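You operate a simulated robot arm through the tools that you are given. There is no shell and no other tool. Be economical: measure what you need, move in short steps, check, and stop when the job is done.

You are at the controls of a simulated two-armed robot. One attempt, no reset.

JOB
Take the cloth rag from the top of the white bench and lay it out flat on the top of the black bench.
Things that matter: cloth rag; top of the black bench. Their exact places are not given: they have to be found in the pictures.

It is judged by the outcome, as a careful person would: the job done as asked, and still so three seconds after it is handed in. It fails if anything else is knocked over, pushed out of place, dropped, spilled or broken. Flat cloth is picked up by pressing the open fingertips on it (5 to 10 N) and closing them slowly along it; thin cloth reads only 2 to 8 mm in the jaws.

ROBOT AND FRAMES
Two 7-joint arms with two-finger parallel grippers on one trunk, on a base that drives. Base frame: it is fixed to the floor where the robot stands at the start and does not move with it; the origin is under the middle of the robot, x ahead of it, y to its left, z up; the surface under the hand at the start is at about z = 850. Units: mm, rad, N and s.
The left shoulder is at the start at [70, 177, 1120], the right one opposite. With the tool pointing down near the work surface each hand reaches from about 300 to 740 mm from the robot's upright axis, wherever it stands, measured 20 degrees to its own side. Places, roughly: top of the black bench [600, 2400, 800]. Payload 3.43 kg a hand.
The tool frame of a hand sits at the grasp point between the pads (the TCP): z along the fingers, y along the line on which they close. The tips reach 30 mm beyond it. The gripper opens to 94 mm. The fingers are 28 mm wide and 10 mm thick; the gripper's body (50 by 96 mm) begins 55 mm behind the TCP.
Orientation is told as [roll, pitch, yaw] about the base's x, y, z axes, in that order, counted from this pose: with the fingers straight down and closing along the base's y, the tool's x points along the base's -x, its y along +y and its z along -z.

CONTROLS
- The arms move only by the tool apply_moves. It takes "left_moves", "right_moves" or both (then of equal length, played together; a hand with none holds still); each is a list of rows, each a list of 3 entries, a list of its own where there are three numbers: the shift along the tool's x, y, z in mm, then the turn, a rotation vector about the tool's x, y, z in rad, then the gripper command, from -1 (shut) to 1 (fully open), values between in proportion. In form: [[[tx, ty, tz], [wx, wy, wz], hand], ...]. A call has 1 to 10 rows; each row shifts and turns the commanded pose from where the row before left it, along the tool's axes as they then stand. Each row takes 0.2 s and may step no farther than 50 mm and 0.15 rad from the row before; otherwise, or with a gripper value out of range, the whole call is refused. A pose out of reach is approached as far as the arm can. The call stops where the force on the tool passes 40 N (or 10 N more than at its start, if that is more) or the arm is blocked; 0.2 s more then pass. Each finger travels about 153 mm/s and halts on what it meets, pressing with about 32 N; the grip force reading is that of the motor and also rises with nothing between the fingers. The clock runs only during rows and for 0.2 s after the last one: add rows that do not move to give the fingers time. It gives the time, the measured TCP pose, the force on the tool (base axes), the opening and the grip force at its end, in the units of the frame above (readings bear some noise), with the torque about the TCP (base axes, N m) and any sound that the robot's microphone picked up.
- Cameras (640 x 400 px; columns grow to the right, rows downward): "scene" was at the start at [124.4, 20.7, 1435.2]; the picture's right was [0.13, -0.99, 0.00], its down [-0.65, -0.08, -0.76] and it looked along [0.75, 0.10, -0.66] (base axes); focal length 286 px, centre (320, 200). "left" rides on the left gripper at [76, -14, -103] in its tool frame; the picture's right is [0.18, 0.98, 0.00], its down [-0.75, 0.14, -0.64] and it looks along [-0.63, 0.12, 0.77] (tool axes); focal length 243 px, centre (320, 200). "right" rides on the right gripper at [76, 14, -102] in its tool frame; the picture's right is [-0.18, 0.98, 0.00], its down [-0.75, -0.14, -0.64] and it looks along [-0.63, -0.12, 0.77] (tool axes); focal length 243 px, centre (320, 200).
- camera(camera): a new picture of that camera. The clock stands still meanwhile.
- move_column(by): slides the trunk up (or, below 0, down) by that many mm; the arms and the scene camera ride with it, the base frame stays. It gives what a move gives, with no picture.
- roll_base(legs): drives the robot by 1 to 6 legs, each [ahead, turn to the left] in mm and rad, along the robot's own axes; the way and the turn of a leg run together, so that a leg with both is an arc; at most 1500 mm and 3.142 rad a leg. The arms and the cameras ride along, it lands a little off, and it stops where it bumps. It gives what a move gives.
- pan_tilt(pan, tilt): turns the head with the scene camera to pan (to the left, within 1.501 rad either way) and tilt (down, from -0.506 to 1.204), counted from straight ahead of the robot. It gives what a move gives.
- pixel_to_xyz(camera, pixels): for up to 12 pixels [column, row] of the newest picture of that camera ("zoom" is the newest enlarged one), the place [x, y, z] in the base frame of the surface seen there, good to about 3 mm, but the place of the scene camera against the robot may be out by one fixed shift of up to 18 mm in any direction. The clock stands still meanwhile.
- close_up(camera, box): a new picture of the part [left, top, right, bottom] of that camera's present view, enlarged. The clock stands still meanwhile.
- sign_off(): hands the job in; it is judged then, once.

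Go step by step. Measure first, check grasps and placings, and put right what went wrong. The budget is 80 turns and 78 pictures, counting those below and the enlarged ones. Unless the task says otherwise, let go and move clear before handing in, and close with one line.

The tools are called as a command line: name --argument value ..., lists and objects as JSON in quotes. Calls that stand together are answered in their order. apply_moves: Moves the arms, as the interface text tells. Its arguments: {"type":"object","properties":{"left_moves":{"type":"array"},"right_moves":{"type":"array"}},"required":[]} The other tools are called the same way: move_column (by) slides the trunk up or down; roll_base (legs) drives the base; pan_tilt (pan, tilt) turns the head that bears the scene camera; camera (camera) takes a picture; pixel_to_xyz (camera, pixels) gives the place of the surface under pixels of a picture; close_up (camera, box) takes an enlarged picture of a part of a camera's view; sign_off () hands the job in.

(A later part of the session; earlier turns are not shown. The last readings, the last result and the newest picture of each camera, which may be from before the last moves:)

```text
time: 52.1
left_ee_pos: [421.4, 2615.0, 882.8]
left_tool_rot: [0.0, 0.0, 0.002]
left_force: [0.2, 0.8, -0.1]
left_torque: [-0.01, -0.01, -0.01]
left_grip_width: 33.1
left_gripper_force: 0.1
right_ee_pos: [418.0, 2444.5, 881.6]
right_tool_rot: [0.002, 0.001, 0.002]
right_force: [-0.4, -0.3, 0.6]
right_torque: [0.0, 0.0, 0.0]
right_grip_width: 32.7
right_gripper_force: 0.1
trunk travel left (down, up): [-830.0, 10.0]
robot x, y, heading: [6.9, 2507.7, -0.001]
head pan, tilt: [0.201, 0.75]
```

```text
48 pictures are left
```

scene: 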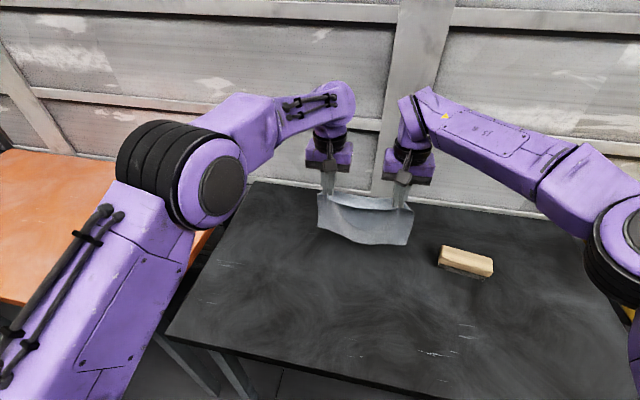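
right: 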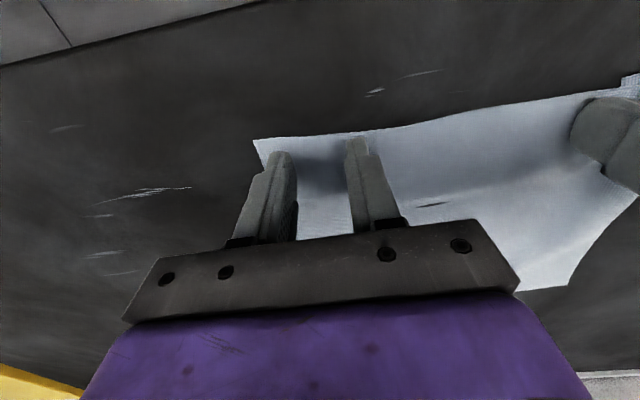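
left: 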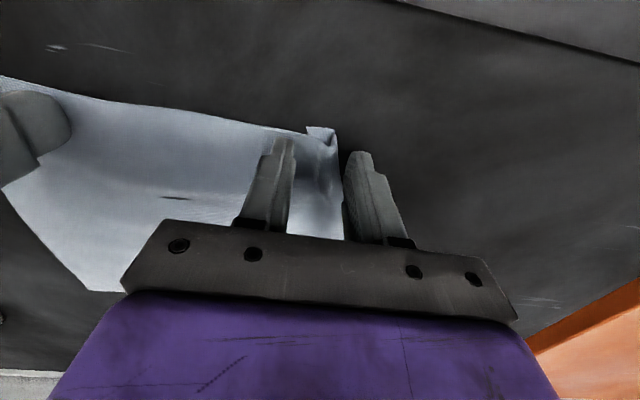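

The right corner spread flat. The left corner still shows a small fold at left pixel (320,135). I'll lift clear and look.

apply_moves --left_moves '[[[0, 0, -10], [0, 0, 0], -0.3], [[0, 0, -30], [0, 0, 0], -0.3], [[0, 0, -40], [0, 0, 0], -0.3], [[0, 25, -40], [0, 0, 0], -0.3], [[0, 40, 0], [0, 0, 0], -0.3], [[0, 40, 0], [0, 0, 0], -0.3], [[0, 40, 0], [0, 0, 0], -0.3], [[0, 0, 0], [0, 0, 0], -0.3]]' --right_moves '[[[0, 0, -10], [0, 0, 0], -0.3], [[0, 0, -30], [0, 0, 0], -0.3], [[0, 0, -40], [0, 0, 0], -0.3], [[0, -25, -40], [0, 0, 0], -0.3], [[0, -40, 0], [0, 0, 0], -0.3], [[0, -40, 0], [0, 0, 0], -0.3], [[0, -40, 0], [0, 0, 0], -0.3], [[0, 0, 0], [0, 0, 0], -0.3]]'

camera --camera "left"

close_up --camera "scene" --box '[250, 180, 490, 340]'

```text
time: 53.9
left_ee_pos: [420.3, 2760.8, 1002.8]
left_tool_rot: [0.001, -0.002, 0.0]
left_force: [0.0, 0.3, 0.3]
left_torque: [0.0, 0.0, -0.02]
left_grip_width: 32.6
left_gripper_force: 0.1
right_ee_pos: [419.9, 2298.3, 1000.1]
right_tool_rot: [0.001, 0.0, 0.0]
right_force: [-0.3, 0.2, -1.0]
right_torque: [0.01, 0.02, -0.05]
right_grip_width: 32.9
right_gripper_force: 0.1
trunk travel left (down, up): [-830.0, 10.0]
robot x, y, heading: [1.7, 2510.1, -0.002]
head pan, tilt: [0.201, 0.75]
```

```text
47 pictures are left
```

left: 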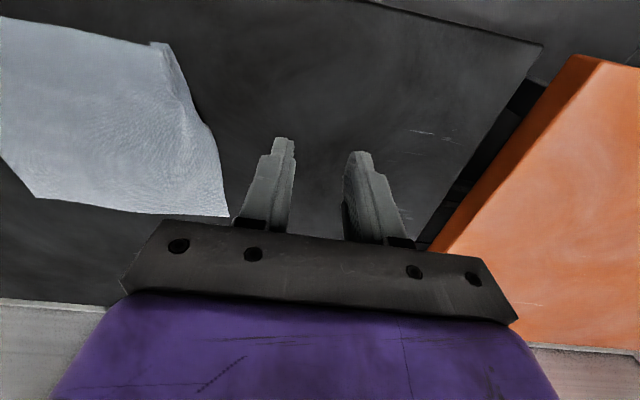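

```text
2.50 times, centred on (370, 260) of scene
```

zoom: 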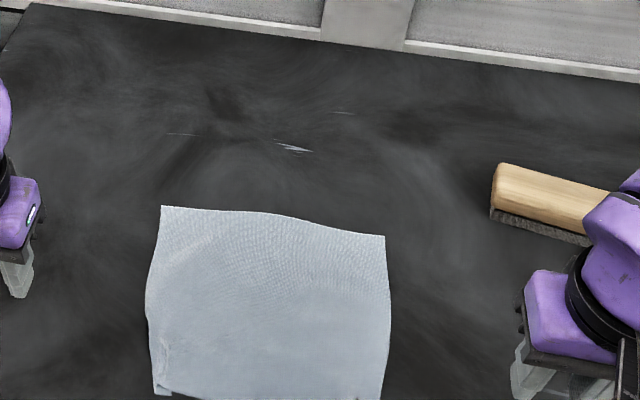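

The rag is nearly flat, but its near-left corner is turned. I'll look closer.

pan_tilt --pan 0.05 --tilt 1.0

camera --camera "scene"

close_up --camera "left" --box '[100, 10, 260, 230]'

pixel_to_xyz --camera "left" --pixels '[[152, 44], [165, 46], [180, 95], [188, 95], [205, 125], [195, 170], [225, 212], [120, 100], [150, 90], [170, 70], [200, 150], [10, 25]]'

```text
time: 54.6
left_ee_pos: [419.1, 2759.0, 1002.7]
left_tool_rot: [0.0, 0.001, 0.0]
left_force: [0.9, -1.2, -0.7]
left_torque: [0.01, 0.02, -0.02]
left_grip_width: 32.8
left_gripper_force: 0.1
right_ee_pos: [417.8, 2299.9, 1001.9]
right_tool_rot: [0.002, 0.0, 0.0]
right_force: [-0.3, -1.1, -0.5]
right_torque: [0.0, 0.0, 0.01]
right_grip_width: 33.0
right_gripper_force: 0.1
trunk travel left (down, up): [-830.0, 10.0]
robot x, y, heading: [6.9, 2510.2, -0.002]
head pan, tilt: [0.051, 1.0]
```

```text
45 pictures are left
```

scene: 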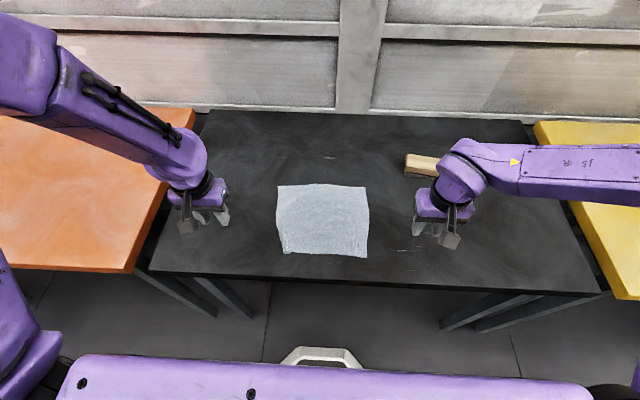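

```text
1.82 times, centred on (180, 120) of left
```

zoom: 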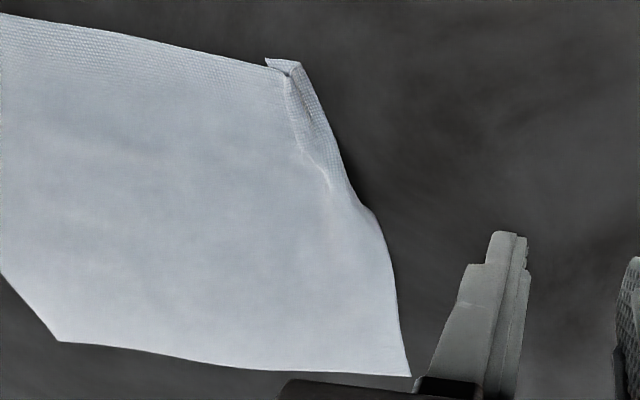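

```text
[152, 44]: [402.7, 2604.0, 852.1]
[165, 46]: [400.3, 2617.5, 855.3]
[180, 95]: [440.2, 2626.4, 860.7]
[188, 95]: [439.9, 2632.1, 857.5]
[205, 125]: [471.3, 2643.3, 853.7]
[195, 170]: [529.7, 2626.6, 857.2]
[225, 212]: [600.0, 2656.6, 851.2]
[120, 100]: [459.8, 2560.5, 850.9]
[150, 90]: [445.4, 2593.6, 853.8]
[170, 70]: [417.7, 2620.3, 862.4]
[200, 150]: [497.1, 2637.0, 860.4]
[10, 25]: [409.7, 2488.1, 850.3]
```

The near-left edge has a narrow turned-over strip around (400–470, 2610–2640), standing about 10 mm high. I'll zoom with the scene camera.

close_up --camera "scene" --box '[265, 205, 345, 265]'

close_up --camera "scene" --box '[260, 175, 390, 265]'

pixel_to_xyz --camera "scene" --pixels '[[279, 187], [364, 188], [366, 255], [284, 251], [290, 250], [277, 215], [320, 185], [325, 254]]'

```text
6.67 times, centred on (305, 235) of scene
```

zoom: 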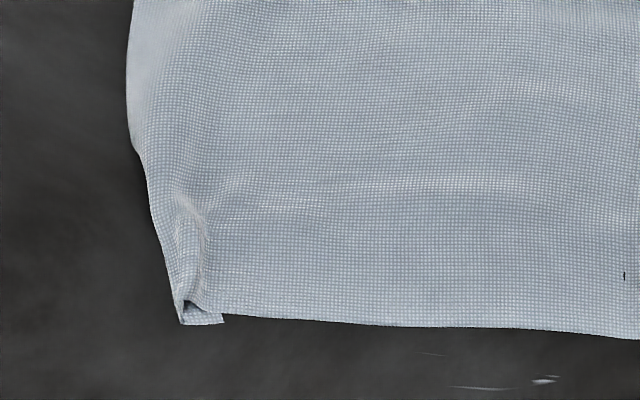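

```text
4.44 times, centred on (325, 220) of scene
```

zoom: 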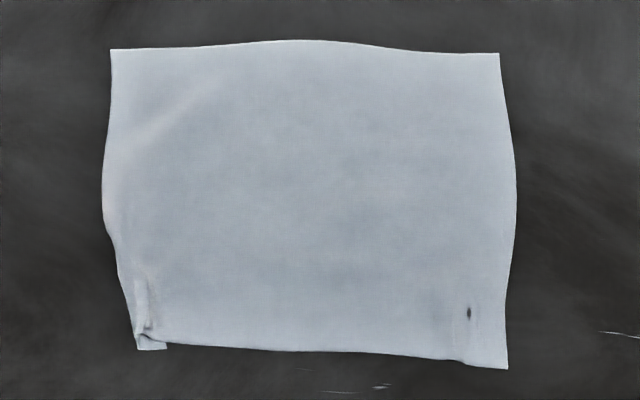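

```text
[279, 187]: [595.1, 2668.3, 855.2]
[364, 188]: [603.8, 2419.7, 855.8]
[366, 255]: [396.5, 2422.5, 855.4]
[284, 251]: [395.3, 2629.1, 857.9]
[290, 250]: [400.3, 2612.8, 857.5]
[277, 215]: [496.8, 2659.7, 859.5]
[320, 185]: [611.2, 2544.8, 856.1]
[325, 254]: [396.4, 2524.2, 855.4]
```

Zooming shows the small pinch fold fell over to the left on top of the corner strip, about 17 mm wide, as a Z-pleat. I'll open the left hand wide and use its inner finger just above the strip to push the pleat upright to the right. First I'll come down just left of it.

apply_moves --left_moves '[[[1, -18, 0], [0, 0, 0], 0.4], [[1, -18, 0], [0, 0, 0], 1], [[1, -18, 20], [0, 0, 0], 1], [[0, 0, 30], [0, 0, 0], 1], [[0, 0, 30], [0, 0, 0], 1], [[0, 0, 25], [0, 0, 0], 1], [[0, 0, 11], [0, 0, 0], 1], [[0, 0, 0], [0, 0, 0], 1]]'

camera --camera "left"

close_up --camera "scene" --box '[225, 185, 345, 265]'

```text
time: 56.4
left_ee_pos: [418.5, 2704.8, 886.7]
left_tool_rot: [0.0, 0.0, 0.001]
left_force: [-0.1, 0.3, 0.1]
left_torque: [0.0, 0.01, -0.01]
left_grip_width: 93.9
left_gripper_force: 0.0
right_ee_pos: [418.1, 2299.7, 1002.3]
right_tool_rot: [0.002, -0.002, 0.0]
right_force: [0.3, 0.2, 0.6]
right_torque: [0.0, -0.02, -0.01]
right_grip_width: 32.9
right_gripper_force: 0.0
trunk travel left (down, up): [-830.0, 10.0]
robot x, y, heading: [9.1, 2511.8, 0.003]
head pan, tilt: [0.051, 1.0]
```

```text
41 pictures are left
```

left: 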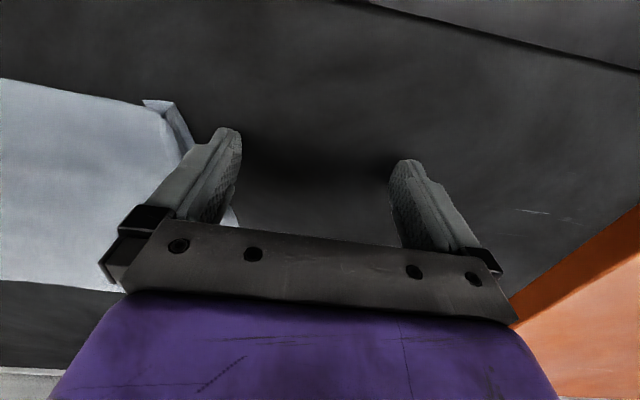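

```text
5.00 times, centred on (285, 225) of scene
```

zoom: 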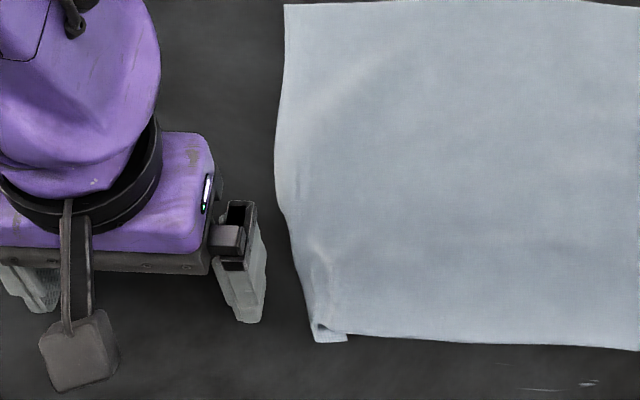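

The inner finger sits about 20–25 mm left of the pleat. I'll push it right 30 mm in small steps.

apply_moves --left_moves '[[[0, -10, 0], [0, 0, 0], 1], [[0, -5, 0], [0, 0, 0], 1], [[0, -5, 0], [0, 0, 0], 1], [[0, -5, 0], [0, 0, 0], 1], [[0, -5, 0], [0, 0, 0], 1], [[0, 0, 0], [0, 0, 0], 1]]'

close_up --camera "left" --box '[100, 60, 300, 185]'

close_up --camera "scene" --box '[245, 205, 335, 265]'

```text
time: 57.8
left_ee_pos: [416.5, 2675.6, 887.5]
left_tool_rot: [0.001, 0.001, 0.002]
left_force: [0.3, 0.0, -0.4]
left_torque: [-0.01, 0.0, -0.03]
left_grip_width: 94.0
left_gripper_force: 0.1
right_ee_pos: [419.4, 2299.5, 1002.0]
right_tool_rot: [0.002, 0.001, 0.0]
right_force: [-0.5, -0.1, 0.1]
right_torque: [0.01, 0.02, 0.0]
right_grip_width: 33.1
right_gripper_force: 0.1
trunk travel left (down, up): [-830.0, 10.0]
robot x, y, heading: [10.3, 2511.1, -0.001]
head pan, tilt: [0.051, 1.0]
```

```text
3.20 times, centred on (200, 122) of left
```

zoom: 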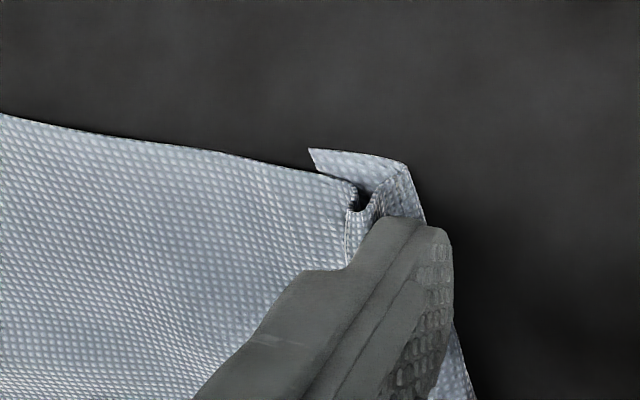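

```text
6.67 times, centred on (290, 235) of scene
```

zoom: 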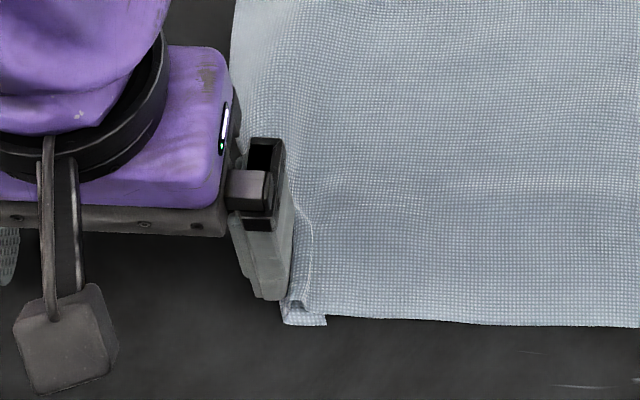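

The closer view shows the corner is tucked under: its tip points right beneath the edge. I'll re-pinch the near edge with both hands, the left one inboard of the tuck, lift so the corner drops free, and relay it. First I'll move above the pinch points.

apply_moves --left_moves '[[[0, 5, -10], [0, 0, 0], 1], [[0, 0, -50], [0, 0, 0], 1], [[0, -25, 0], [0, 0, 0], -0.3], [[0, -40, 0], [0, 0, 0], -0.3], [[0, -44, 0], [0, 0, 0], -0.3], [[0, 0, 25], [0, 0, 0], -0.3], [[0, 0, 25], [0, 0, 0], -0.3], [[0, 0, 6], [0, 0, 0], -0.3], [[0, 0, 0], [0, 0, 0], -0.3]]' --right_moves '[[[0, 0, 0], [0, 0, 0], -0.3], [[0, 0, 0], [0, 0, 0], -0.3], [[0, 49, 0], [0, 0, 0], -0.3], [[0, 49, 0], [0, 0, 0], -0.3], [[0, 49, 20], [0, 0, 0], -0.3], [[0, 0, 40], [0, 0, 0], -0.3], [[0, 0, 40], [0, 0, 0], -0.3], [[0, 0, 16], [0, 0, 0], -0.3], [[0, 0, 0], [0, 0, 0], -0.3]]'

camera --camera "left"

camera --camera "right"

```text
refused: row 5 steps farther than a row can; nothing moved
```

```text
37 pictures are left
```

left: 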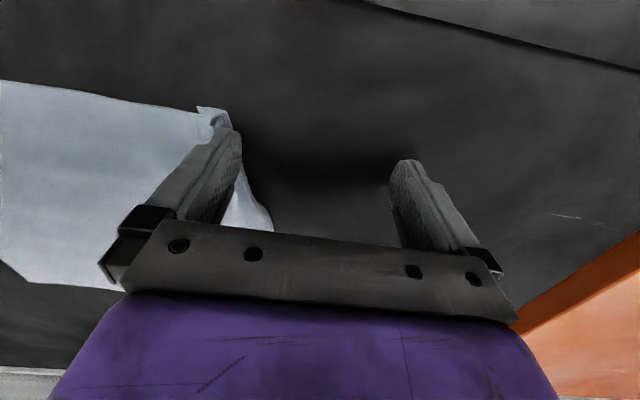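

```text
36 pictures are left
```

right: 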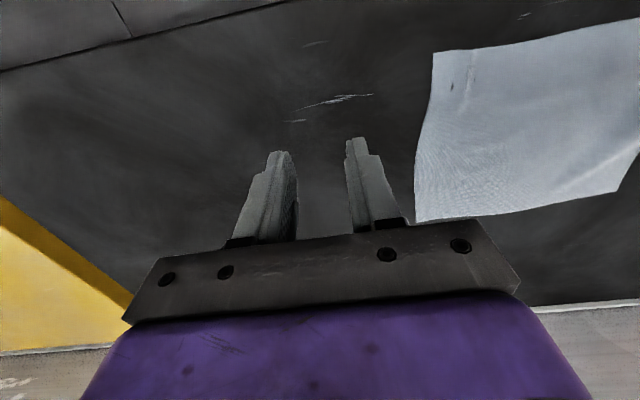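

One row was a bit too long (49 mm plus 20 mm), so I'll split it and repeat.

apply_moves --left_moves '[[[0, 5, -10], [0, 0, 0], 1], [[0, 0, -48], [0, 0, 0], 1], [[0, -25, 0], [0, 0, 0], -0.3], [[0, -40, 0], [0, 0, 0], -0.3], [[0, -44, 0], [0, 0, 0], -0.3], [[0, 0, 25], [0, 0, 0], -0.3], [[0, 0, 25], [0, 0, 0], -0.3], [[0, 0, 3], [0, 0, 0], -0.3], [[0, 0, 0], [0, 0, 0], -0.3]]' --right_moves '[[[0, 0, 0], [0, 0, 0], -0.3], [[0, 0, 0], [0, 0, 0], -0.3], [[0, 49, 0], [0, 0, 0], -0.3], [[0, 49, 0], [0, 0, 0], -0.3], [[0, 49, 0], [0, 0, 0], -0.3], [[0, 0, 45], [0, 0, 0], -0.3], [[0, 0, 45], [0, 0, 0], -0.3], [[0, 0, 22], [0, 0, 0], -0.3], [[0, 0, 0], [0, 0, 0], -0.3]]'

camera --camera "left"

camera --camera "right"

```text
time: 59.8
left_ee_pos: [421.5, 2572.3, 894.6]
left_tool_rot: [-0.015, 0.002, 0.024]
left_force: [-0.2, 0.2, -0.2]
left_torque: [0.0, -0.03, 0.0]
left_grip_width: 33.1
left_gripper_force: 0.0
right_ee_pos: [419.7, 2445.9, 887.4]
right_tool_rot: [0.003, -0.001, 0.001]
right_force: [0.1, -0.4, 1.0]
right_torque: [-0.02, 0.01, -0.02]
right_grip_width: 32.9
right_gripper_force: 0.1
trunk travel left (down, up): [-830.0, 10.0]
robot x, y, heading: [7.8, 2510.6, -0.002]
head pan, tilt: [0.051, 1.0]
```

```text
35 pictures are left
```

left: 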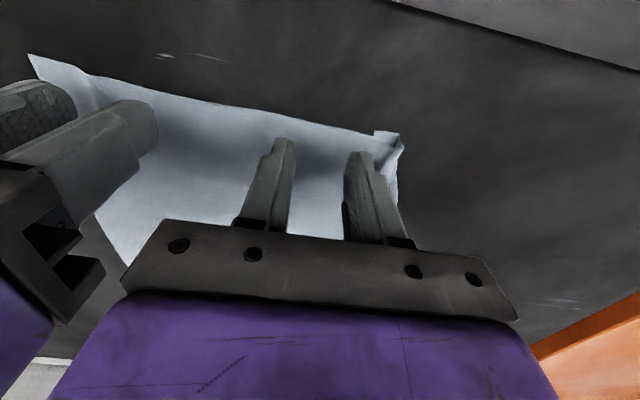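

```text
34 pictures are left
```

right: 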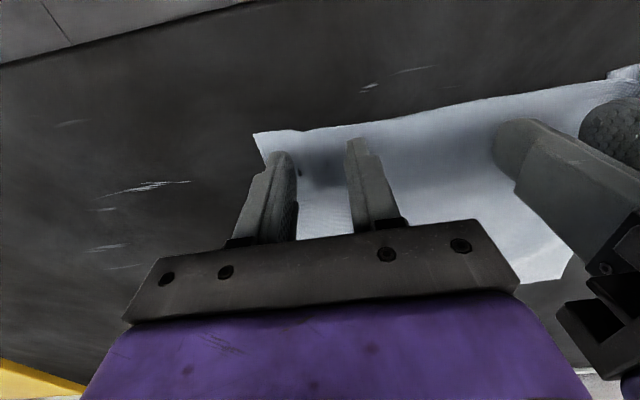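

Both hands are over the near edge with the tuck just outside the left fingers. The left pose is a bit strained (z 894, slight yaw), so I'll move it 6 mm outward and lower both to near contact.

apply_moves --left_moves '[[[0, 6, 0], [0, 0, 0], -0.3], [[0, 0, 4], [0, 0, 0], -0.3], [[0, 0, 3], [0, 0, 0], -0.3], [[0, 0, 0], [0, 0, 0], -0.3]]' --right_moves '[[[0, 0, 0], [0, 0, 0], -0.3], [[0, 0, 3], [0, 0, 0], -0.3], [[0, 0, 2], [0, 0, 0], -0.3], [[0, 0, 0], [0, 0, 0], -0.3]]'

```text
time: 60.8
left_ee_pos: [418.5, 2578.7, 886.4]
left_tool_rot: [-0.012, 0.002, 0.015]
left_force: [0.2, -0.1, 0.1]
left_torque: [0.0, -0.01, 0.0]
left_grip_width: 32.9
left_gripper_force: 0.0
right_ee_pos: [419.6, 2445.6, 884.4]
right_tool_rot: [0.003, -0.001, 0.001]
right_force: [0.0, -0.7, 0.2]
right_torque: [0.0, 0.0, 0.01]
right_grip_width: 32.8
right_gripper_force: 0.0
trunk travel left (down, up): [-830.0, 10.0]
robot x, y, heading: [4.9, 2505.3, 0.002]
head pan, tilt: [0.051, 1.0]
```

apply_moves --left_moves '[[[0, 3, 2], [0, 0, 0], -0.3], [[0, 0, 1.5], [0, 0, 0], -0.3], [[0, 0, 0.8], [0, 0, 0], -0.3], [[0, 0, 0], [0, 0, 0], -0.3]]' --right_moves '[[[0, 0, 1], [0, 0, 0], -0.3], [[0, 0, 0.8], [0, 0, 0], -0.3], [[0, 0, 0.5], [0, 0, 0], -0.3], [[0, 0, 0], [0, 0, 0], -0.3]]'

```text
time: 61.8
left_ee_pos: [420.6, 2582.3, 882.4]
left_tool_rot: [-0.007, 0.002, 0.014]
left_force: [-0.2, -0.4, 1.8]
left_torque: [0.02, -0.01, 0.02]
left_grip_width: 32.9
left_gripper_force: 0.1
right_ee_pos: [419.2, 2446.4, 883.2]
right_tool_rot: [0.001, 0.0, -0.001]
right_force: [0.1, 0.1, 0.3]
right_torque: [0.01, 0.01, 0.01]
right_grip_width: 32.7
right_gripper_force: 0.0
trunk travel left (down, up): [-830.0, 10.0]
robot x, y, heading: [8.0, 2509.8, 0.005]
head pan, tilt: [0.051, 1.0]
```

Left just touches and right has a little way to go. I'll press a touch more and close slowly.

apply_moves --left_moves '[[[0, 0, 0.6], [0, 0, 0], -0.3], [[0, 0, 0], [0, 0, 0], -0.3], [[0, 0, 0], [0, 0, 0], -0.4], [[0, 0, 0], [0, 0, 0], -0.5], [[0, 0, 0], [0, 0, 0], -0.6], [[0, 0, 0], [0, 0, 0], -0.7], [[0, 0, 0], [0, 0, 0], -0.8], [[0, 0, 0], [0, 0, 0], -0.9], [[0, 0, 0], [0, 0, 0], -1], [[0, 0, 0], [0, 0, 0], -1]]' --right_moves '[[[0, 0, 1], [0, 0, 0], -0.3], [[0, 0, 0.8], [0, 0, 0], -0.3], [[0, 0, 0], [0, 0, 0], -0.4], [[0, 0, 0], [0, 0, 0], -0.5], [[0, 0, 0], [0, 0, 0], -0.6], [[0, 0, 0], [0, 0, 0], -0.7], [[0, 0, 0], [0, 0, 0], -0.8], [[0, 0, 0], [0, 0, 0], -0.9], [[0, 0, 0], [0, 0, 0], -1], [[0, 0, 0], [0, 0, 0], -1]]'

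camera --camera "left"

camera --camera "right"

```text
time: 64.0
left_ee_pos: [418.7, 2582.7, 882.7]
left_tool_rot: [-0.008, 0.0, 0.015]
left_force: [0.3, 0.1, 0.7]
left_torque: [0.0, -0.02, -0.01]
left_grip_width: 0.0
left_gripper_force: 32.1
right_ee_pos: [418.3, 2446.9, 881.1]
right_tool_rot: [0.003, 0.0, 0.0]
right_force: [-0.9, 0.4, 10.7]
right_torque: [-0.01, 0.08, -0.03]
right_grip_width: 2.1
right_gripper_force: 32.0
trunk travel left (down, up): [-830.0, 10.0]
robot x, y, heading: [9.8, 2507.9, 0.005]
head pan, tilt: [0.051, 1.0]
```

```text
33 pictures are left
```

left: 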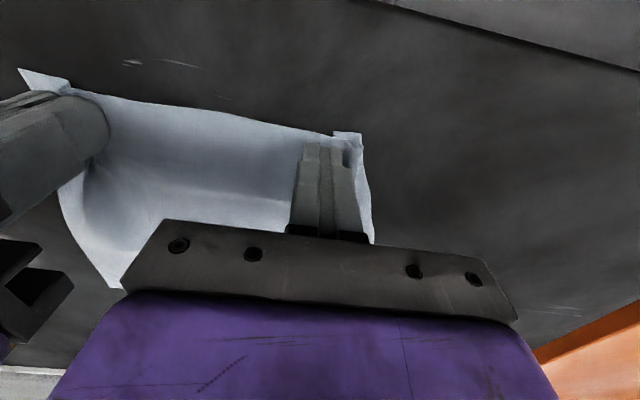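

```text
32 pictures are left
```

right: 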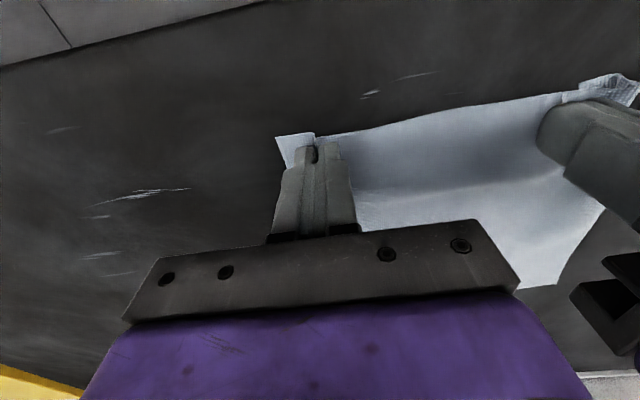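

The right pinched at 2.1 mm, but the left missed with 0.0 mm. I'll reopen the left, press harder and check the force.

apply_moves --left_moves '[[[0, 0, -2], [0, 0, 0], -0.6], [[0, 0, 0], [0, 0, 0], -0.3], [[0, 0, 2], [0, 0, 0], -0.2], [[0, 0, 0.8], [0, 0, 0], -0.2], [[0, 0, 0.5], [0, 0, 0], -0.2], [[0, 0, 0], [0, 0, 0], -0.2]]'

```text
time: 65.4
left_ee_pos: [418.6, 2581.3, 882.7]
left_tool_rot: [-0.014, -0.005, 0.015]
left_force: [0.0, -4.3, 13.3]
left_torque: [0.22, 0.05, -0.01]
left_grip_width: 35.2
left_gripper_force: 0.0
right_ee_pos: [416.9, 2445.9, 881.0]
right_tool_rot: [0.001, -0.002, 0.001]
right_force: [0.4, 4.0, 5.3]
right_torque: [0.11, 0.02, 0.04]
right_grip_width: 2.1
right_gripper_force: 32.3
trunk travel left (down, up): [-830.0, 10.0]
robot x, y, heading: [5.2, 2507.8, -0.003]
head pan, tilt: [0.051, 1.0]
```

The left reads 13 N, slightly high. I'll ease off a hair and close slowly.

apply_moves --left_moves '[[[0, 0, -0.3], [0, 0, 0], -0.25], [[0, 0, 0], [0, 0, 0], -0.35], [[0, 0, 0], [0, 0, 0], -0.45], [[0, 0, 0], [0, 0, 0], -0.55], [[0, 0, 0], [0, 0, 0], -0.65], [[0, 0, 0], [0, 0, 0], -0.75], [[0, 0, 0], [0, 0, 0], -0.85], [[0, 0, 0], [0, 0, 0], -0.95], [[0, 0, 0], [0, 0, 0], -1], [[0, 0, 0], [0, 0, 0], -1]]'

camera --camera "left"

```text
time: 67.6
left_ee_pos: [417.7, 2582.0, 881.5]
left_tool_rot: [-0.01, -0.002, 0.015]
left_force: [-1.8, 1.1, 15.5]
left_torque: [0.09, 0.15, 0.01]
left_grip_width: 0.0
left_gripper_force: 31.9
right_ee_pos: [417.9, 2446.1, 881.2]
right_tool_rot: [0.003, -0.004, -0.001]
right_force: [-0.5, 0.1, 1.5]
right_torque: [0.02, 0.05, 0.0]
right_grip_width: 2.2
right_gripper_force: 31.9
trunk travel left (down, up): [-830.0, 10.0]
robot x, y, heading: [9.6, 2513.9, -0.003]
head pan, tilt: [0.051, 1.0]
```

```text
31 pictures are left
```

left: 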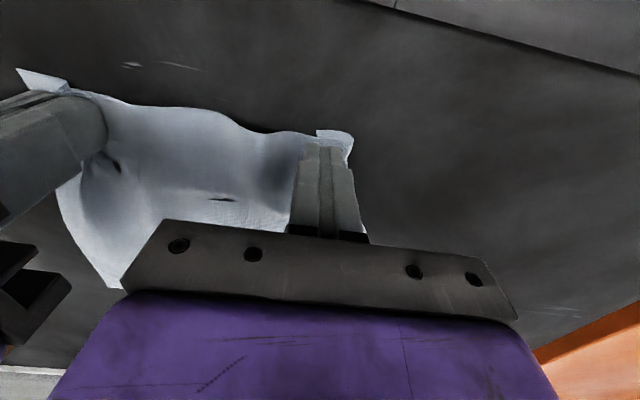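

The left closed on nothing again. The torque shows only its outer finger carried load because of the slight tilt, so the cloth slid right instead of bunching. I'll lift the left a little, open and correct the tilt.

apply_moves --left_moves '[[[0, 0, -10], [0, 0, 0], -1], [[0, 0, -10], [0, 0, 0], -0.6], [[0, 0, 0], [-0.014, 0, 0.015], -0.2], [[0, 0, 0], [0, 0, 0], -0.2]]'

camera --camera "left"

pixel_to_xyz --camera "left" --pixels '[[330, 135], [352, 140], [355, 160], [320, 170], [315, 140], [250, 125], [190, 112]]'

```text
time: 68.6
left_ee_pos: [415.8, 2582.9, 898.4]
left_tool_rot: [-0.003, 0.011, 0.009]
left_force: [-0.3, -0.8, -0.5]
left_torque: [0.0, 0.02, -0.03]
left_grip_width: 37.3
left_gripper_force: 0.1
right_ee_pos: [419.2, 2446.3, 880.9]
right_tool_rot: [0.004, -0.004, 0.0]
right_force: [0.7, 0.0, 10.5]
right_torque: [-0.05, 0.08, 0.04]
right_grip_width: 2.3
right_gripper_force: 32.6
trunk travel left (down, up): [-830.0, 10.0]
robot x, y, heading: [5.5, 2516.8, 0.001]
head pan, tilt: [0.051, 1.0]
```

```text
30 pictures are left
```

left: 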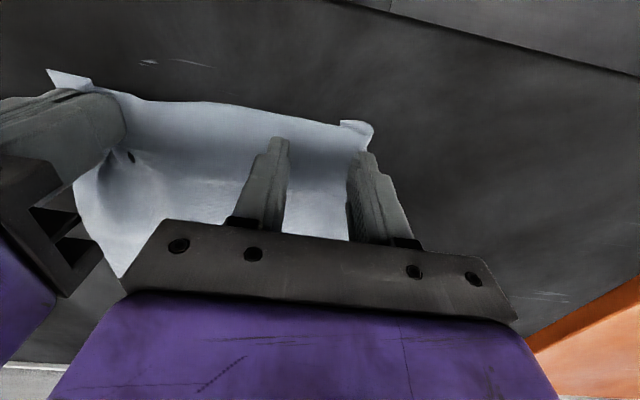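

```text
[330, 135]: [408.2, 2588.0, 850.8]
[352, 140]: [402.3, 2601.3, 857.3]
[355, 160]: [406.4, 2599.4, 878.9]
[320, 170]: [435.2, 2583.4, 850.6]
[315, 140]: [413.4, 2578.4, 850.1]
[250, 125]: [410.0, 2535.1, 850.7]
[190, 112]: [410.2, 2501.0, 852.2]
```

The left arm can't hold its orientation this far inboard. I'll release the right, raise both hands, and rotate the base 0.3 rad right so both arms work as they did at the first pick.

apply_moves --left_moves '[[[0, 10, -20], [0, 0, 0], -0.2], [[0, 10, -30], [0, 0, 0], -0.2], [[0, 10, -30], [0, 0, 0], -0.2], [[0, 10, -30], [0, 0, 0], -0.2], [[0, 0, 0], [0, 0, 0], -0.2], [[0, 0, 0], [0, 0, 0], -0.2], [[0, 0, 0], [0, 0, 0], -0.2], [[0, 0, 0], [0, 0, 0], -0.2], [[0, 0, 0], [0, 0, 0], -0.2], [[0, 0, 0], [0, 0, 0], -0.2]]' --right_moves '[[[0, 0, 0], [0, 0, 0], -0.9], [[0, 0, 0], [0, 0, 0], -0.8], [[0, 0, 0], [0, 0, 0], -0.65], [[0, 0, 0], [0, 0, 0], -0.5], [[0, 0, 0], [0, 0, 0], -0.35], [[0, 0, -10], [0, 0, 0], -0.3], [[0, 0, -30], [0, 0, 0], -0.3], [[0, 0, -40], [0, 0, 0], -0.3], [[0, 0, -40], [0, 0, 0], -0.3], [[0, 0, 0], [0, 0, 0], -0.3]]'

roll_base --legs '[[0, -0.3]]'

camera --camera "scene"

```text
time: 70.8
left_ee_pos: [418.0, 2619.9, 1008.9]
left_tool_rot: [0.013, 0.002, -0.013]
left_force: [0.2, -0.2, 0.4]
left_torque: [-0.01, -0.02, -0.01]
left_grip_width: 37.7
left_gripper_force: 0.1
right_ee_pos: [418.9, 2446.1, 1000.5]
right_tool_rot: [0.003, 0.0, 0.0]
right_force: [-0.6, -0.5, -0.6]
right_torque: [0.0, -0.04, 0.02]
right_grip_width: 32.8
right_gripper_force: 0.0
trunk travel left (down, up): [-830.0, 10.0]
robot x, y, heading: [9.7, 2511.8, 0.003]
head pan, tilt: [0.051, 1.0]
```

```text
time: 72.2
left_ee_pos: [431.6, 2492.5, 1010.5]
left_tool_rot: [0.015, 0.001, -0.316]
left_force: [-0.2, -0.2, 0.7]
left_torque: [0.01, -0.02, -0.02]
left_grip_width: 37.5
left_gripper_force: 0.1
right_ee_pos: [381.9, 2327.9, 999.3]
right_tool_rot: [-0.001, -0.001, -0.302]
right_force: [1.3, 0.2, -0.5]
right_torque: [-0.01, 0.0, 0.02]
right_grip_width: 32.9
right_gripper_force: 0.1
trunk travel left (down, up): [-830.0, 10.0]
robot x, y, heading: [5.3, 2512.5, -0.305]
head pan, tilt: [0.051, 1.0]
```

```text
29 pictures are left
```

scene: 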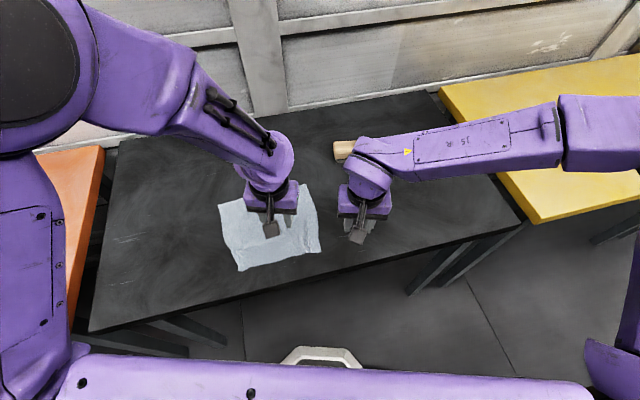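

Now I'll turn both tools back square to the base frame and spread the left hand away to see the rag's present state.

apply_moves --left_moves '[[[0, 0, -5], [0, 0, -0.105], -0.2], [[0, 0, 0], [0, 0, -0.105], -0.2], [[0, 0, 0], [0, 0, -0.106], -0.2], [[0, 0, 0], [0.015, 0, 0], -0.2], [[0, 40, 0], [0, 0, 0], -0.2], [[0, 40, 0], [0, 0, 0], -0.2], [[0, 40, 0], [0, 0, 0], -0.2], [[0, 40, 0], [0, 0, 0], -0.2], [[0, 40, 0], [0, 0, 0], -0.2], [[0, 0, 0], [0, 0, 0], -0.2]]' --right_moves '[[[0, 0, 0], [0, 0, -0.1], -0.2], [[0, 0, 0], [0, 0, -0.1], -0.2], [[0, 0, 0], [0, 0, -0.102], -0.2], [[0, 0, 0], [0, 0, 0], -0.2], [[-10, 0, 0], [0, 0, 0], -0.2], [[-10, 0, 0], [0, 0, 0], -0.2], [[-10, 0, 0], [0, 0, 0], -0.2], [[-6, 0, 0], [0, 0, 0], -0.2], [[0, 0, 0], [0, 0, 0], -0.2], [[0, 0, 0], [0, 0, 0], -0.2]]'

pan_tilt --pan 0.3 --tilt 1.0

close_up --camera "scene" --box '[240, 165, 420, 285]'

camera --camera "left"

```text
time: 74.4
left_ee_pos: [432.1, 2693.0, 1015.4]
left_tool_rot: [-0.001, -0.002, -0.002]
left_force: [-0.1, 0.3, -0.5]
left_torque: [0.03, -0.01, 0.0]
left_grip_width: 37.5
left_gripper_force: 0.1
right_ee_pos: [418.8, 2326.6, 998.7]
right_tool_rot: [0.002, -0.001, 0.0]
right_force: [1.0, -0.5, 0.2]
right_torque: [0.01, 0.01, -0.02]
right_grip_width: 37.3
right_gripper_force: 0.1
trunk travel left (down, up): [-830.0, 10.0]
robot x, y, heading: [6.4, 2513.0, -0.299]
head pan, tilt: [0.051, 1.0]
```

```text
time: 75.2
left_ee_pos: [432.2, 2692.3, 1013.9]
left_tool_rot: [-0.002, -0.003, 0.0]
left_force: [-0.5, 1.1, -0.2]
left_torque: [0.01, 0.02, -0.01]
left_grip_width: 38.0
left_gripper_force: 0.0
right_ee_pos: [417.8, 2326.0, 999.2]
right_tool_rot: [0.003, -0.003, 0.0]
right_force: [0.3, -0.4, -0.5]
right_torque: [0.01, 0.0, 0.02]
right_grip_width: 37.5
right_gripper_force: 0.1
trunk travel left (down, up): [-830.0, 10.0]
robot x, y, heading: [10.1, 2511.4, -0.298]
head pan, tilt: [0.3, 1.0]
```

```text
3.33 times, centred on (330, 225) of scene
```

zoom: 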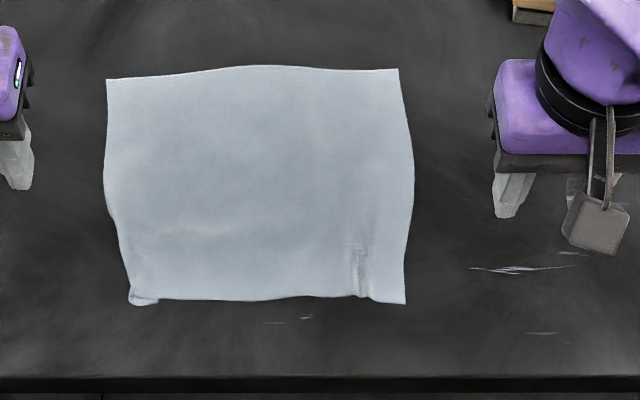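

```text
27 pictures are left
```

left: 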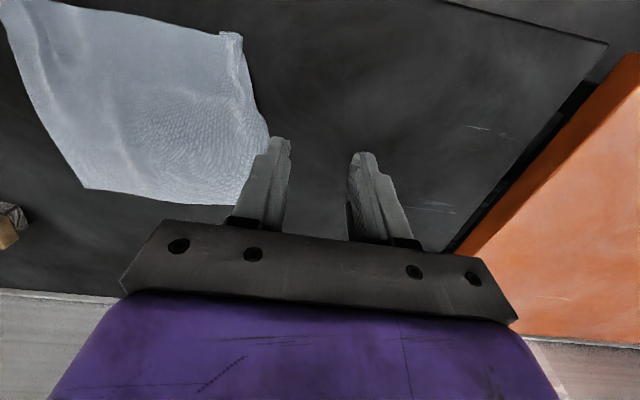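

The rag is mostly flat, with only the near-left tuck and a small ridge near the right corner. I'll measure the near edge for a fresh pinch.

pixel_to_xyz --camera "left" --pixels '[[222, 33], [238, 36], [243, 60], [225, 60], [200, 33], [150, 22], [100, 13], [40, 5], [250, 90], [262, 120]]'

pixel_to_xyz --camera "zoom" --pixels '[[402, 300], [360, 290], [140, 298], [250, 295], [395, 72], [110, 82]]'

```text
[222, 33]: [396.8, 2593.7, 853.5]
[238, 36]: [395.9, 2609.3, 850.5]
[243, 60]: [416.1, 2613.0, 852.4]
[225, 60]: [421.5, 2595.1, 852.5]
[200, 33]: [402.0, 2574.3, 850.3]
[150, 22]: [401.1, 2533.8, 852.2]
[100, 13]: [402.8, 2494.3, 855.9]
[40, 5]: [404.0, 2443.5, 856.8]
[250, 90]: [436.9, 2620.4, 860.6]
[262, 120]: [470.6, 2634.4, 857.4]
```

```text
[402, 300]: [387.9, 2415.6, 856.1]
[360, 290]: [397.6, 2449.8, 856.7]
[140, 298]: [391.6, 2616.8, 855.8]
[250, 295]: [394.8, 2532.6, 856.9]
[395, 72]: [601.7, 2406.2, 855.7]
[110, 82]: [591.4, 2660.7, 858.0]
```

Near edge is at x≈402, with the tuck at y≈2594–2613 and the right corner at y≈2408. I'll move to pinch points at y 2568 and 2437.

apply_moves --left_moves '[[[5, -42, 0], [0, 0, 0], -0.3], [[5, -42, 0], [0, 0, 0], -0.3], [[4, -40, 0], [0, 0, 0], -0.3], [[0, 0, 40], [0, 0, 0], -0.3], [[0, 0, 40], [0, 0, 0], -0.3], [[0, 0, 35], [0, 0, 0], -0.3], [[0, 0, 12], [0, 0, 0], -0.3], [[0, 0, 0], [0, 0, 0], -0.3]]' --right_moves '[[[0, 37, 0], [0, 0, 0], -0.3], [[0, 37, 0], [0, 0, 0], -0.3], [[0, 37, 0], [0, 0, 0], -0.3], [[0, 0, 35], [0, 0, 0], -0.3], [[0, 0, 35], [0, 0, 0], -0.3], [[0, 0, 30], [0, 0, 0], -0.3], [[0, 0, 12], [0, 0, 0], -0.3], [[0, 0, 0], [0, 0, 0], -0.3]]'

camera --camera "left"

```text
time: 77.0
left_ee_pos: [417.8, 2569.2, 887.3]
left_tool_rot: [-0.002, -0.006, 0.001]
left_force: [-0.8, -0.2, 1.2]
left_torque: [0.0, -0.01, -0.02]
left_grip_width: 33.0
left_gripper_force: 0.0
right_ee_pos: [419.4, 2438.7, 886.2]
right_tool_rot: [0.001, -0.002, -0.001]
right_force: [-0.5, -0.8, 0.3]
right_torque: [0.0, 0.04, 0.0]
right_grip_width: 33.1
right_gripper_force: 0.0
trunk travel left (down, up): [-830.0, 10.0]
robot x, y, heading: [6.2, 2507.3, -0.304]
head pan, tilt: [0.3, 1.0]
```

```text
26 pictures are left
```

left: 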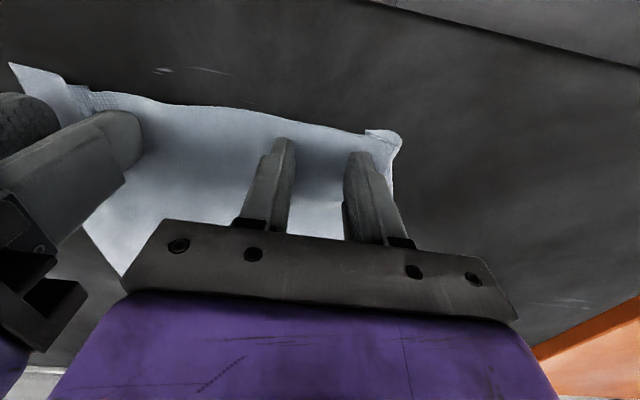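

Orientation is now clean and the left fingers are just inside the tuck. I'll lower both to light contact.

apply_moves --left_moves '[[[0, 0, 3], [0, 0, 0], -0.3], [[0, 0, 1], [0, 0, 0], -0.3], [[0, 0, 0.8], [0, 0, 0], -0.3], [[0, 0, 0], [0, 0, 0], -0.3]]' --right_moves '[[[0, 0, 2], [0, 0, 0], -0.3], [[0, 0, 1], [0, 0, 0], -0.3], [[0, 0, 0.8], [0, 0, 0], -0.3], [[0, 0, 0], [0, 0, 0], -0.3]]'

```text
time: 78.0
left_ee_pos: [417.6, 2568.8, 881.4]
left_tool_rot: [-0.003, -0.005, 0.0]
left_force: [1.0, 0.2, 0.0]
left_torque: [-0.02, -0.05, -0.02]
left_grip_width: 32.6
left_gripper_force: 0.0
right_ee_pos: [418.1, 2437.6, 884.4]
right_tool_rot: [-0.001, -0.001, 0.0]
right_force: [0.2, -0.1, -0.3]
right_torque: [0.03, -0.02, 0.04]
right_grip_width: 33.0
right_gripper_force: 0.0
trunk travel left (down, up): [-830.0, 10.0]
robot x, y, heading: [8.0, 2510.0, -0.302]
head pan, tilt: [0.3, 1.0]
```

apply_moves --left_moves '[[[0, 0, 0.8], [0, 0, 0], -0.3], [[0, 0, 0.6], [0, 0, 0], -0.3], [[0, 0, 0], [0, 0, 0], -0.3]]' --right_moves '[[[0, 0, 1], [0, 0, 0], -0.3], [[0, 0, 0.8], [0, 0, 0], -0.3], [[0, 0, 0], [0, 0, 0], -0.3]]'

```text
time: 78.8
left_ee_pos: [418.0, 2568.8, 881.7]
left_tool_rot: [-0.002, -0.007, 0.001]
left_force: [0.8, 0.2, 8.4]
left_torque: [0.18, 0.06, -0.02]
left_grip_width: 32.9
left_gripper_force: 0.2
right_ee_pos: [418.3, 2436.7, 881.8]
right_tool_rot: [0.001, -0.001, -0.001]
right_force: [-0.2, 0.8, -0.7]
right_torque: [0.01, -0.01, -0.01]
right_grip_width: 33.2
right_gripper_force: 0.1
trunk travel left (down, up): [-830.0, 10.0]
robot x, y, heading: [6.9, 2511.7, -0.301]
head pan, tilt: [0.3, 1.0]
```

The left's load is on the outer finger only, so I'll roll it slightly to balance. The right goes down a bit more.

apply_moves --left_moves '[[[0, 0, 0], [-0.015, 0, 0], -0.3], [[0, 0, 0.3], [0, 0, 0], -0.3], [[0, 0, 0], [0, 0, 0], -0.3]]' --right_moves '[[[0, 0, 0.6], [0, 0, 0], -0.3], [[0, 0, 0.4], [0, 0, 0], -0.3], [[0, 0, 0], [0, 0, 0], -0.3]]'

```text
time: 79.6
left_ee_pos: [418.0, 2567.2, 880.8]
left_tool_rot: [0.014, -0.008, 0.0]
left_force: [1.6, -1.3, 13.8]
left_torque: [-0.31, 0.11, 0.06]
left_grip_width: 33.0
left_gripper_force: 0.1
right_ee_pos: [417.6, 2436.4, 881.3]
right_tool_rot: [0.002, -0.002, 0.0]
right_force: [0.1, 0.2, 0.2]
right_torque: [0.01, 0.01, 0.01]
right_grip_width: 33.0
right_gripper_force: 0.1
trunk travel left (down, up): [-830.0, 10.0]
robot x, y, heading: [9.4, 2507.4, -0.302]
head pan, tilt: [0.3, 1.0]
```

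The balance went past centre, so I'll undo half. Right still needs about 1 mm.

apply_moves --left_moves '[[[0, 0, -0.1], [0.0065, 0, 0], -0.3], [[0, 0, 0], [0, 0, 0], -0.3], [[0, 0, 0], [0, 0, 0], -0.3]]' --right_moves '[[[0, 0, 0.5], [0, 0, 0], -0.3], [[0, 0, 0.5], [0, 0, 0], -0.3], [[0, 0, 0], [0, 0, 0], -0.3]]'

```text
time: 80.4
left_ee_pos: [417.2, 2566.6, 881.5]
left_tool_rot: [0.007, -0.005, 0.0]
left_force: [3.2, -0.7, 12.4]
left_torque: [-0.13, 0.02, 0.0]
left_grip_width: 32.7
left_gripper_force: 0.1
right_ee_pos: [417.2, 2438.0, 881.4]
right_tool_rot: [0.002, -0.002, -0.002]
right_force: [-0.2, 0.2, 4.4]
right_torque: [-0.04, 0.05, 0.0]
right_grip_width: 33.1
right_gripper_force: 0.1
trunk travel left (down, up): [-830.0, 10.0]
robot x, y, heading: [8.7, 2510.9, -0.299]
head pan, tilt: [0.3, 1.0]
```

Loads are reasonably balanced now, 12 N and 4 N. I'll press the right slightly and close both slowly.

apply_moves --left_moves '[[[0, 0, 0], [0.002, 0, 0], -0.3], [[0, 0, 0], [0, 0, 0], -0.4], [[0, 0, 0], [0, 0, 0], -0.48], [[0, 0, 0], [0, 0, 0], -0.56], [[0, 0, 0], [0, 0, 0], -0.64], [[0, 0, 0], [0, 0, 0], -0.72], [[0, 0, 0], [0, 0, 0], -0.8], [[0, 0, 0], [0, 0, 0], -0.9], [[0, 0, 0], [0, 0, 0], -1], [[0, 0, 0], [0, 0, 0], -1]]' --right_moves '[[[0, 0, 0.3], [0, 0, 0], -0.3], [[0, 0, 0], [0, 0, 0], -0.4], [[0, 0, 0], [0, 0, 0], -0.48], [[0, 0, 0], [0, 0, 0], -0.56], [[0, 0, 0], [0, 0, 0], -0.64], [[0, 0, 0], [0, 0, 0], -0.72], [[0, 0, 0], [0, 0, 0], -0.8], [[0, 0, 0], [0, 0, 0], -0.9], [[0, 0, 0], [0, 0, 0], -1], [[0, 0, 0], [0, 0, 0], -1]]'

camera --camera "left"

```text
time: 82.6
left_ee_pos: [417.5, 2568.3, 880.2]
left_tool_rot: [0.005, -0.005, -0.001]
left_force: [-0.5, -3.6, 2.3]
left_torque: [-0.11, -0.02, 0.0]
left_grip_width: 1.7
left_gripper_force: 31.7
right_ee_pos: [416.7, 2437.9, 881.2]
right_tool_rot: [0.004, -0.003, 0.0]
right_force: [0.2, 3.1, 13.0]
right_torque: [0.03, 0.05, 0.0]
right_grip_width: 1.9
right_gripper_force: 31.9
trunk travel left (down, up): [-830.0, 10.0]
robot x, y, heading: [8.0, 2511.9, -0.305]
head pan, tilt: [0.3, 1.0]
```

```text
25 pictures are left
```

left: 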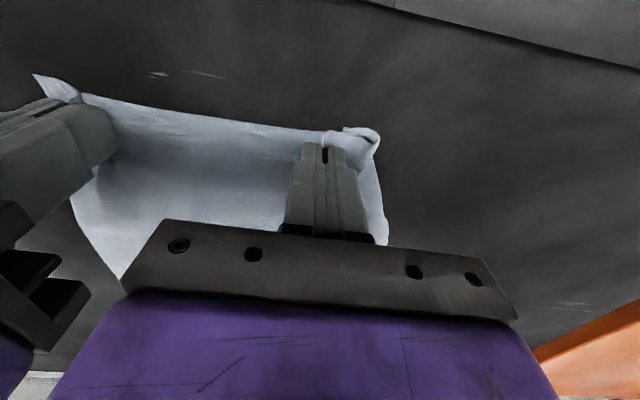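

Both pinches hold (1.7 and 1.9 mm). I'll lift the near edge about 130 mm along the reverse arc so the far half stays put and the tucked corner drops free.

apply_moves --left_moves '[[[0, 0, -10], [0, 0, 0], -1], [[-2, 0, -20], [0, 0, 0], -1], [[-5, 0, -22], [0, 0, 0], -1], [[-9, 0, -22], [0, 0, 0], -1], [[-14, 0, -22], [0, 0, 0], -1], [[-20, 0, -22], [0, 0, 0], -1], [[-10, 0, -12], [0, 0, 0], -1], [[0, 0, 0], [0, 0, 0], -1], [[0, 0, 0], [0, 0, 0], -1]]' --right_moves '[[[0, 0, -10], [0, 0, 0], -1], [[-2, 0, -20], [0, 0, 0], -1], [[-5, 0, -22], [0, 0, 0], -1], [[-9, 0, -22], [0, 0, 0], -1], [[-14, 0, -22], [0, 0, 0], -1], [[-20, 0, -22], [0, 0, 0], -1], [[-10, 0, -12], [0, 0, 0], -1], [[0, 0, 0], [0, 0, 0], -1], [[0, 0, 0], [0, 0, 0], -1]]'

camera --camera "left"

close_up --camera "scene" --box '[240, 165, 420, 285]'

```text
time: 84.6
left_ee_pos: [478.2, 2567.6, 1010.9]
left_tool_rot: [0.005, -0.003, 0.001]
left_force: [0.0, -2.3, -0.6]
left_torque: [-0.1, 0.0, -0.02]
left_grip_width: 1.8
left_gripper_force: 32.4
right_ee_pos: [480.3, 2439.3, 1010.3]
right_tool_rot: [0.001, -0.002, 0.001]
right_force: [0.9, 1.9, -0.1]
right_torque: [0.08, 0.01, -0.02]
right_grip_width: 1.5
right_gripper_force: 32.1
trunk travel left (down, up): [-830.0, 10.0]
robot x, y, heading: [8.8, 2506.3, -0.3]
head pan, tilt: [0.3, 1.0]
```

```text
24 pictures are left
```

left: 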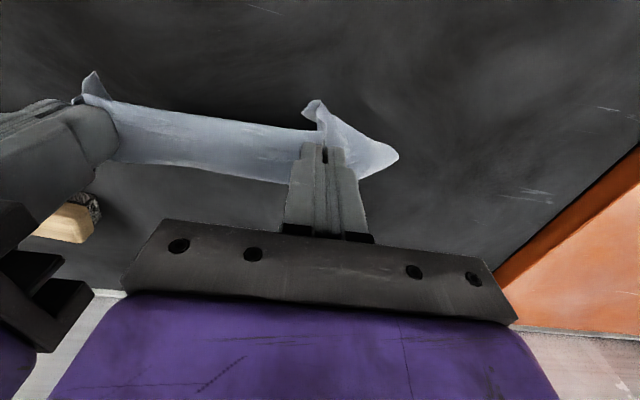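

```text
3.33 times, centred on (330, 225) of scene
```

zoom: 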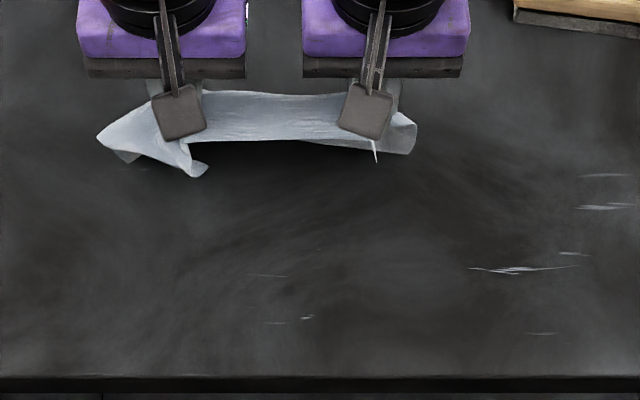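

The left corner is now hanging free. I'll take a closer look at whether it unrolled.

close_up --camera "left" --box '[260, 80, 420, 200]'

```text
3.33 times, centred on (340, 140) of left
```

zoom: 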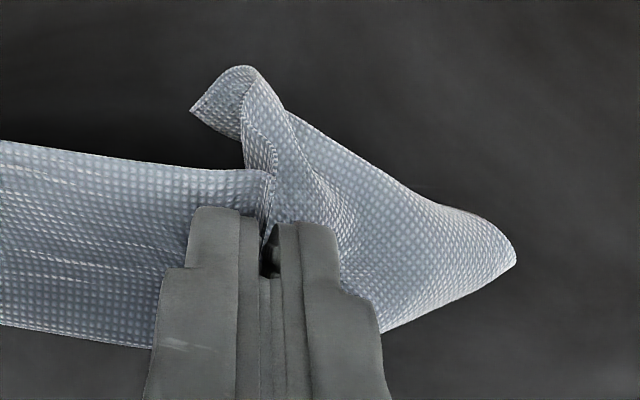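

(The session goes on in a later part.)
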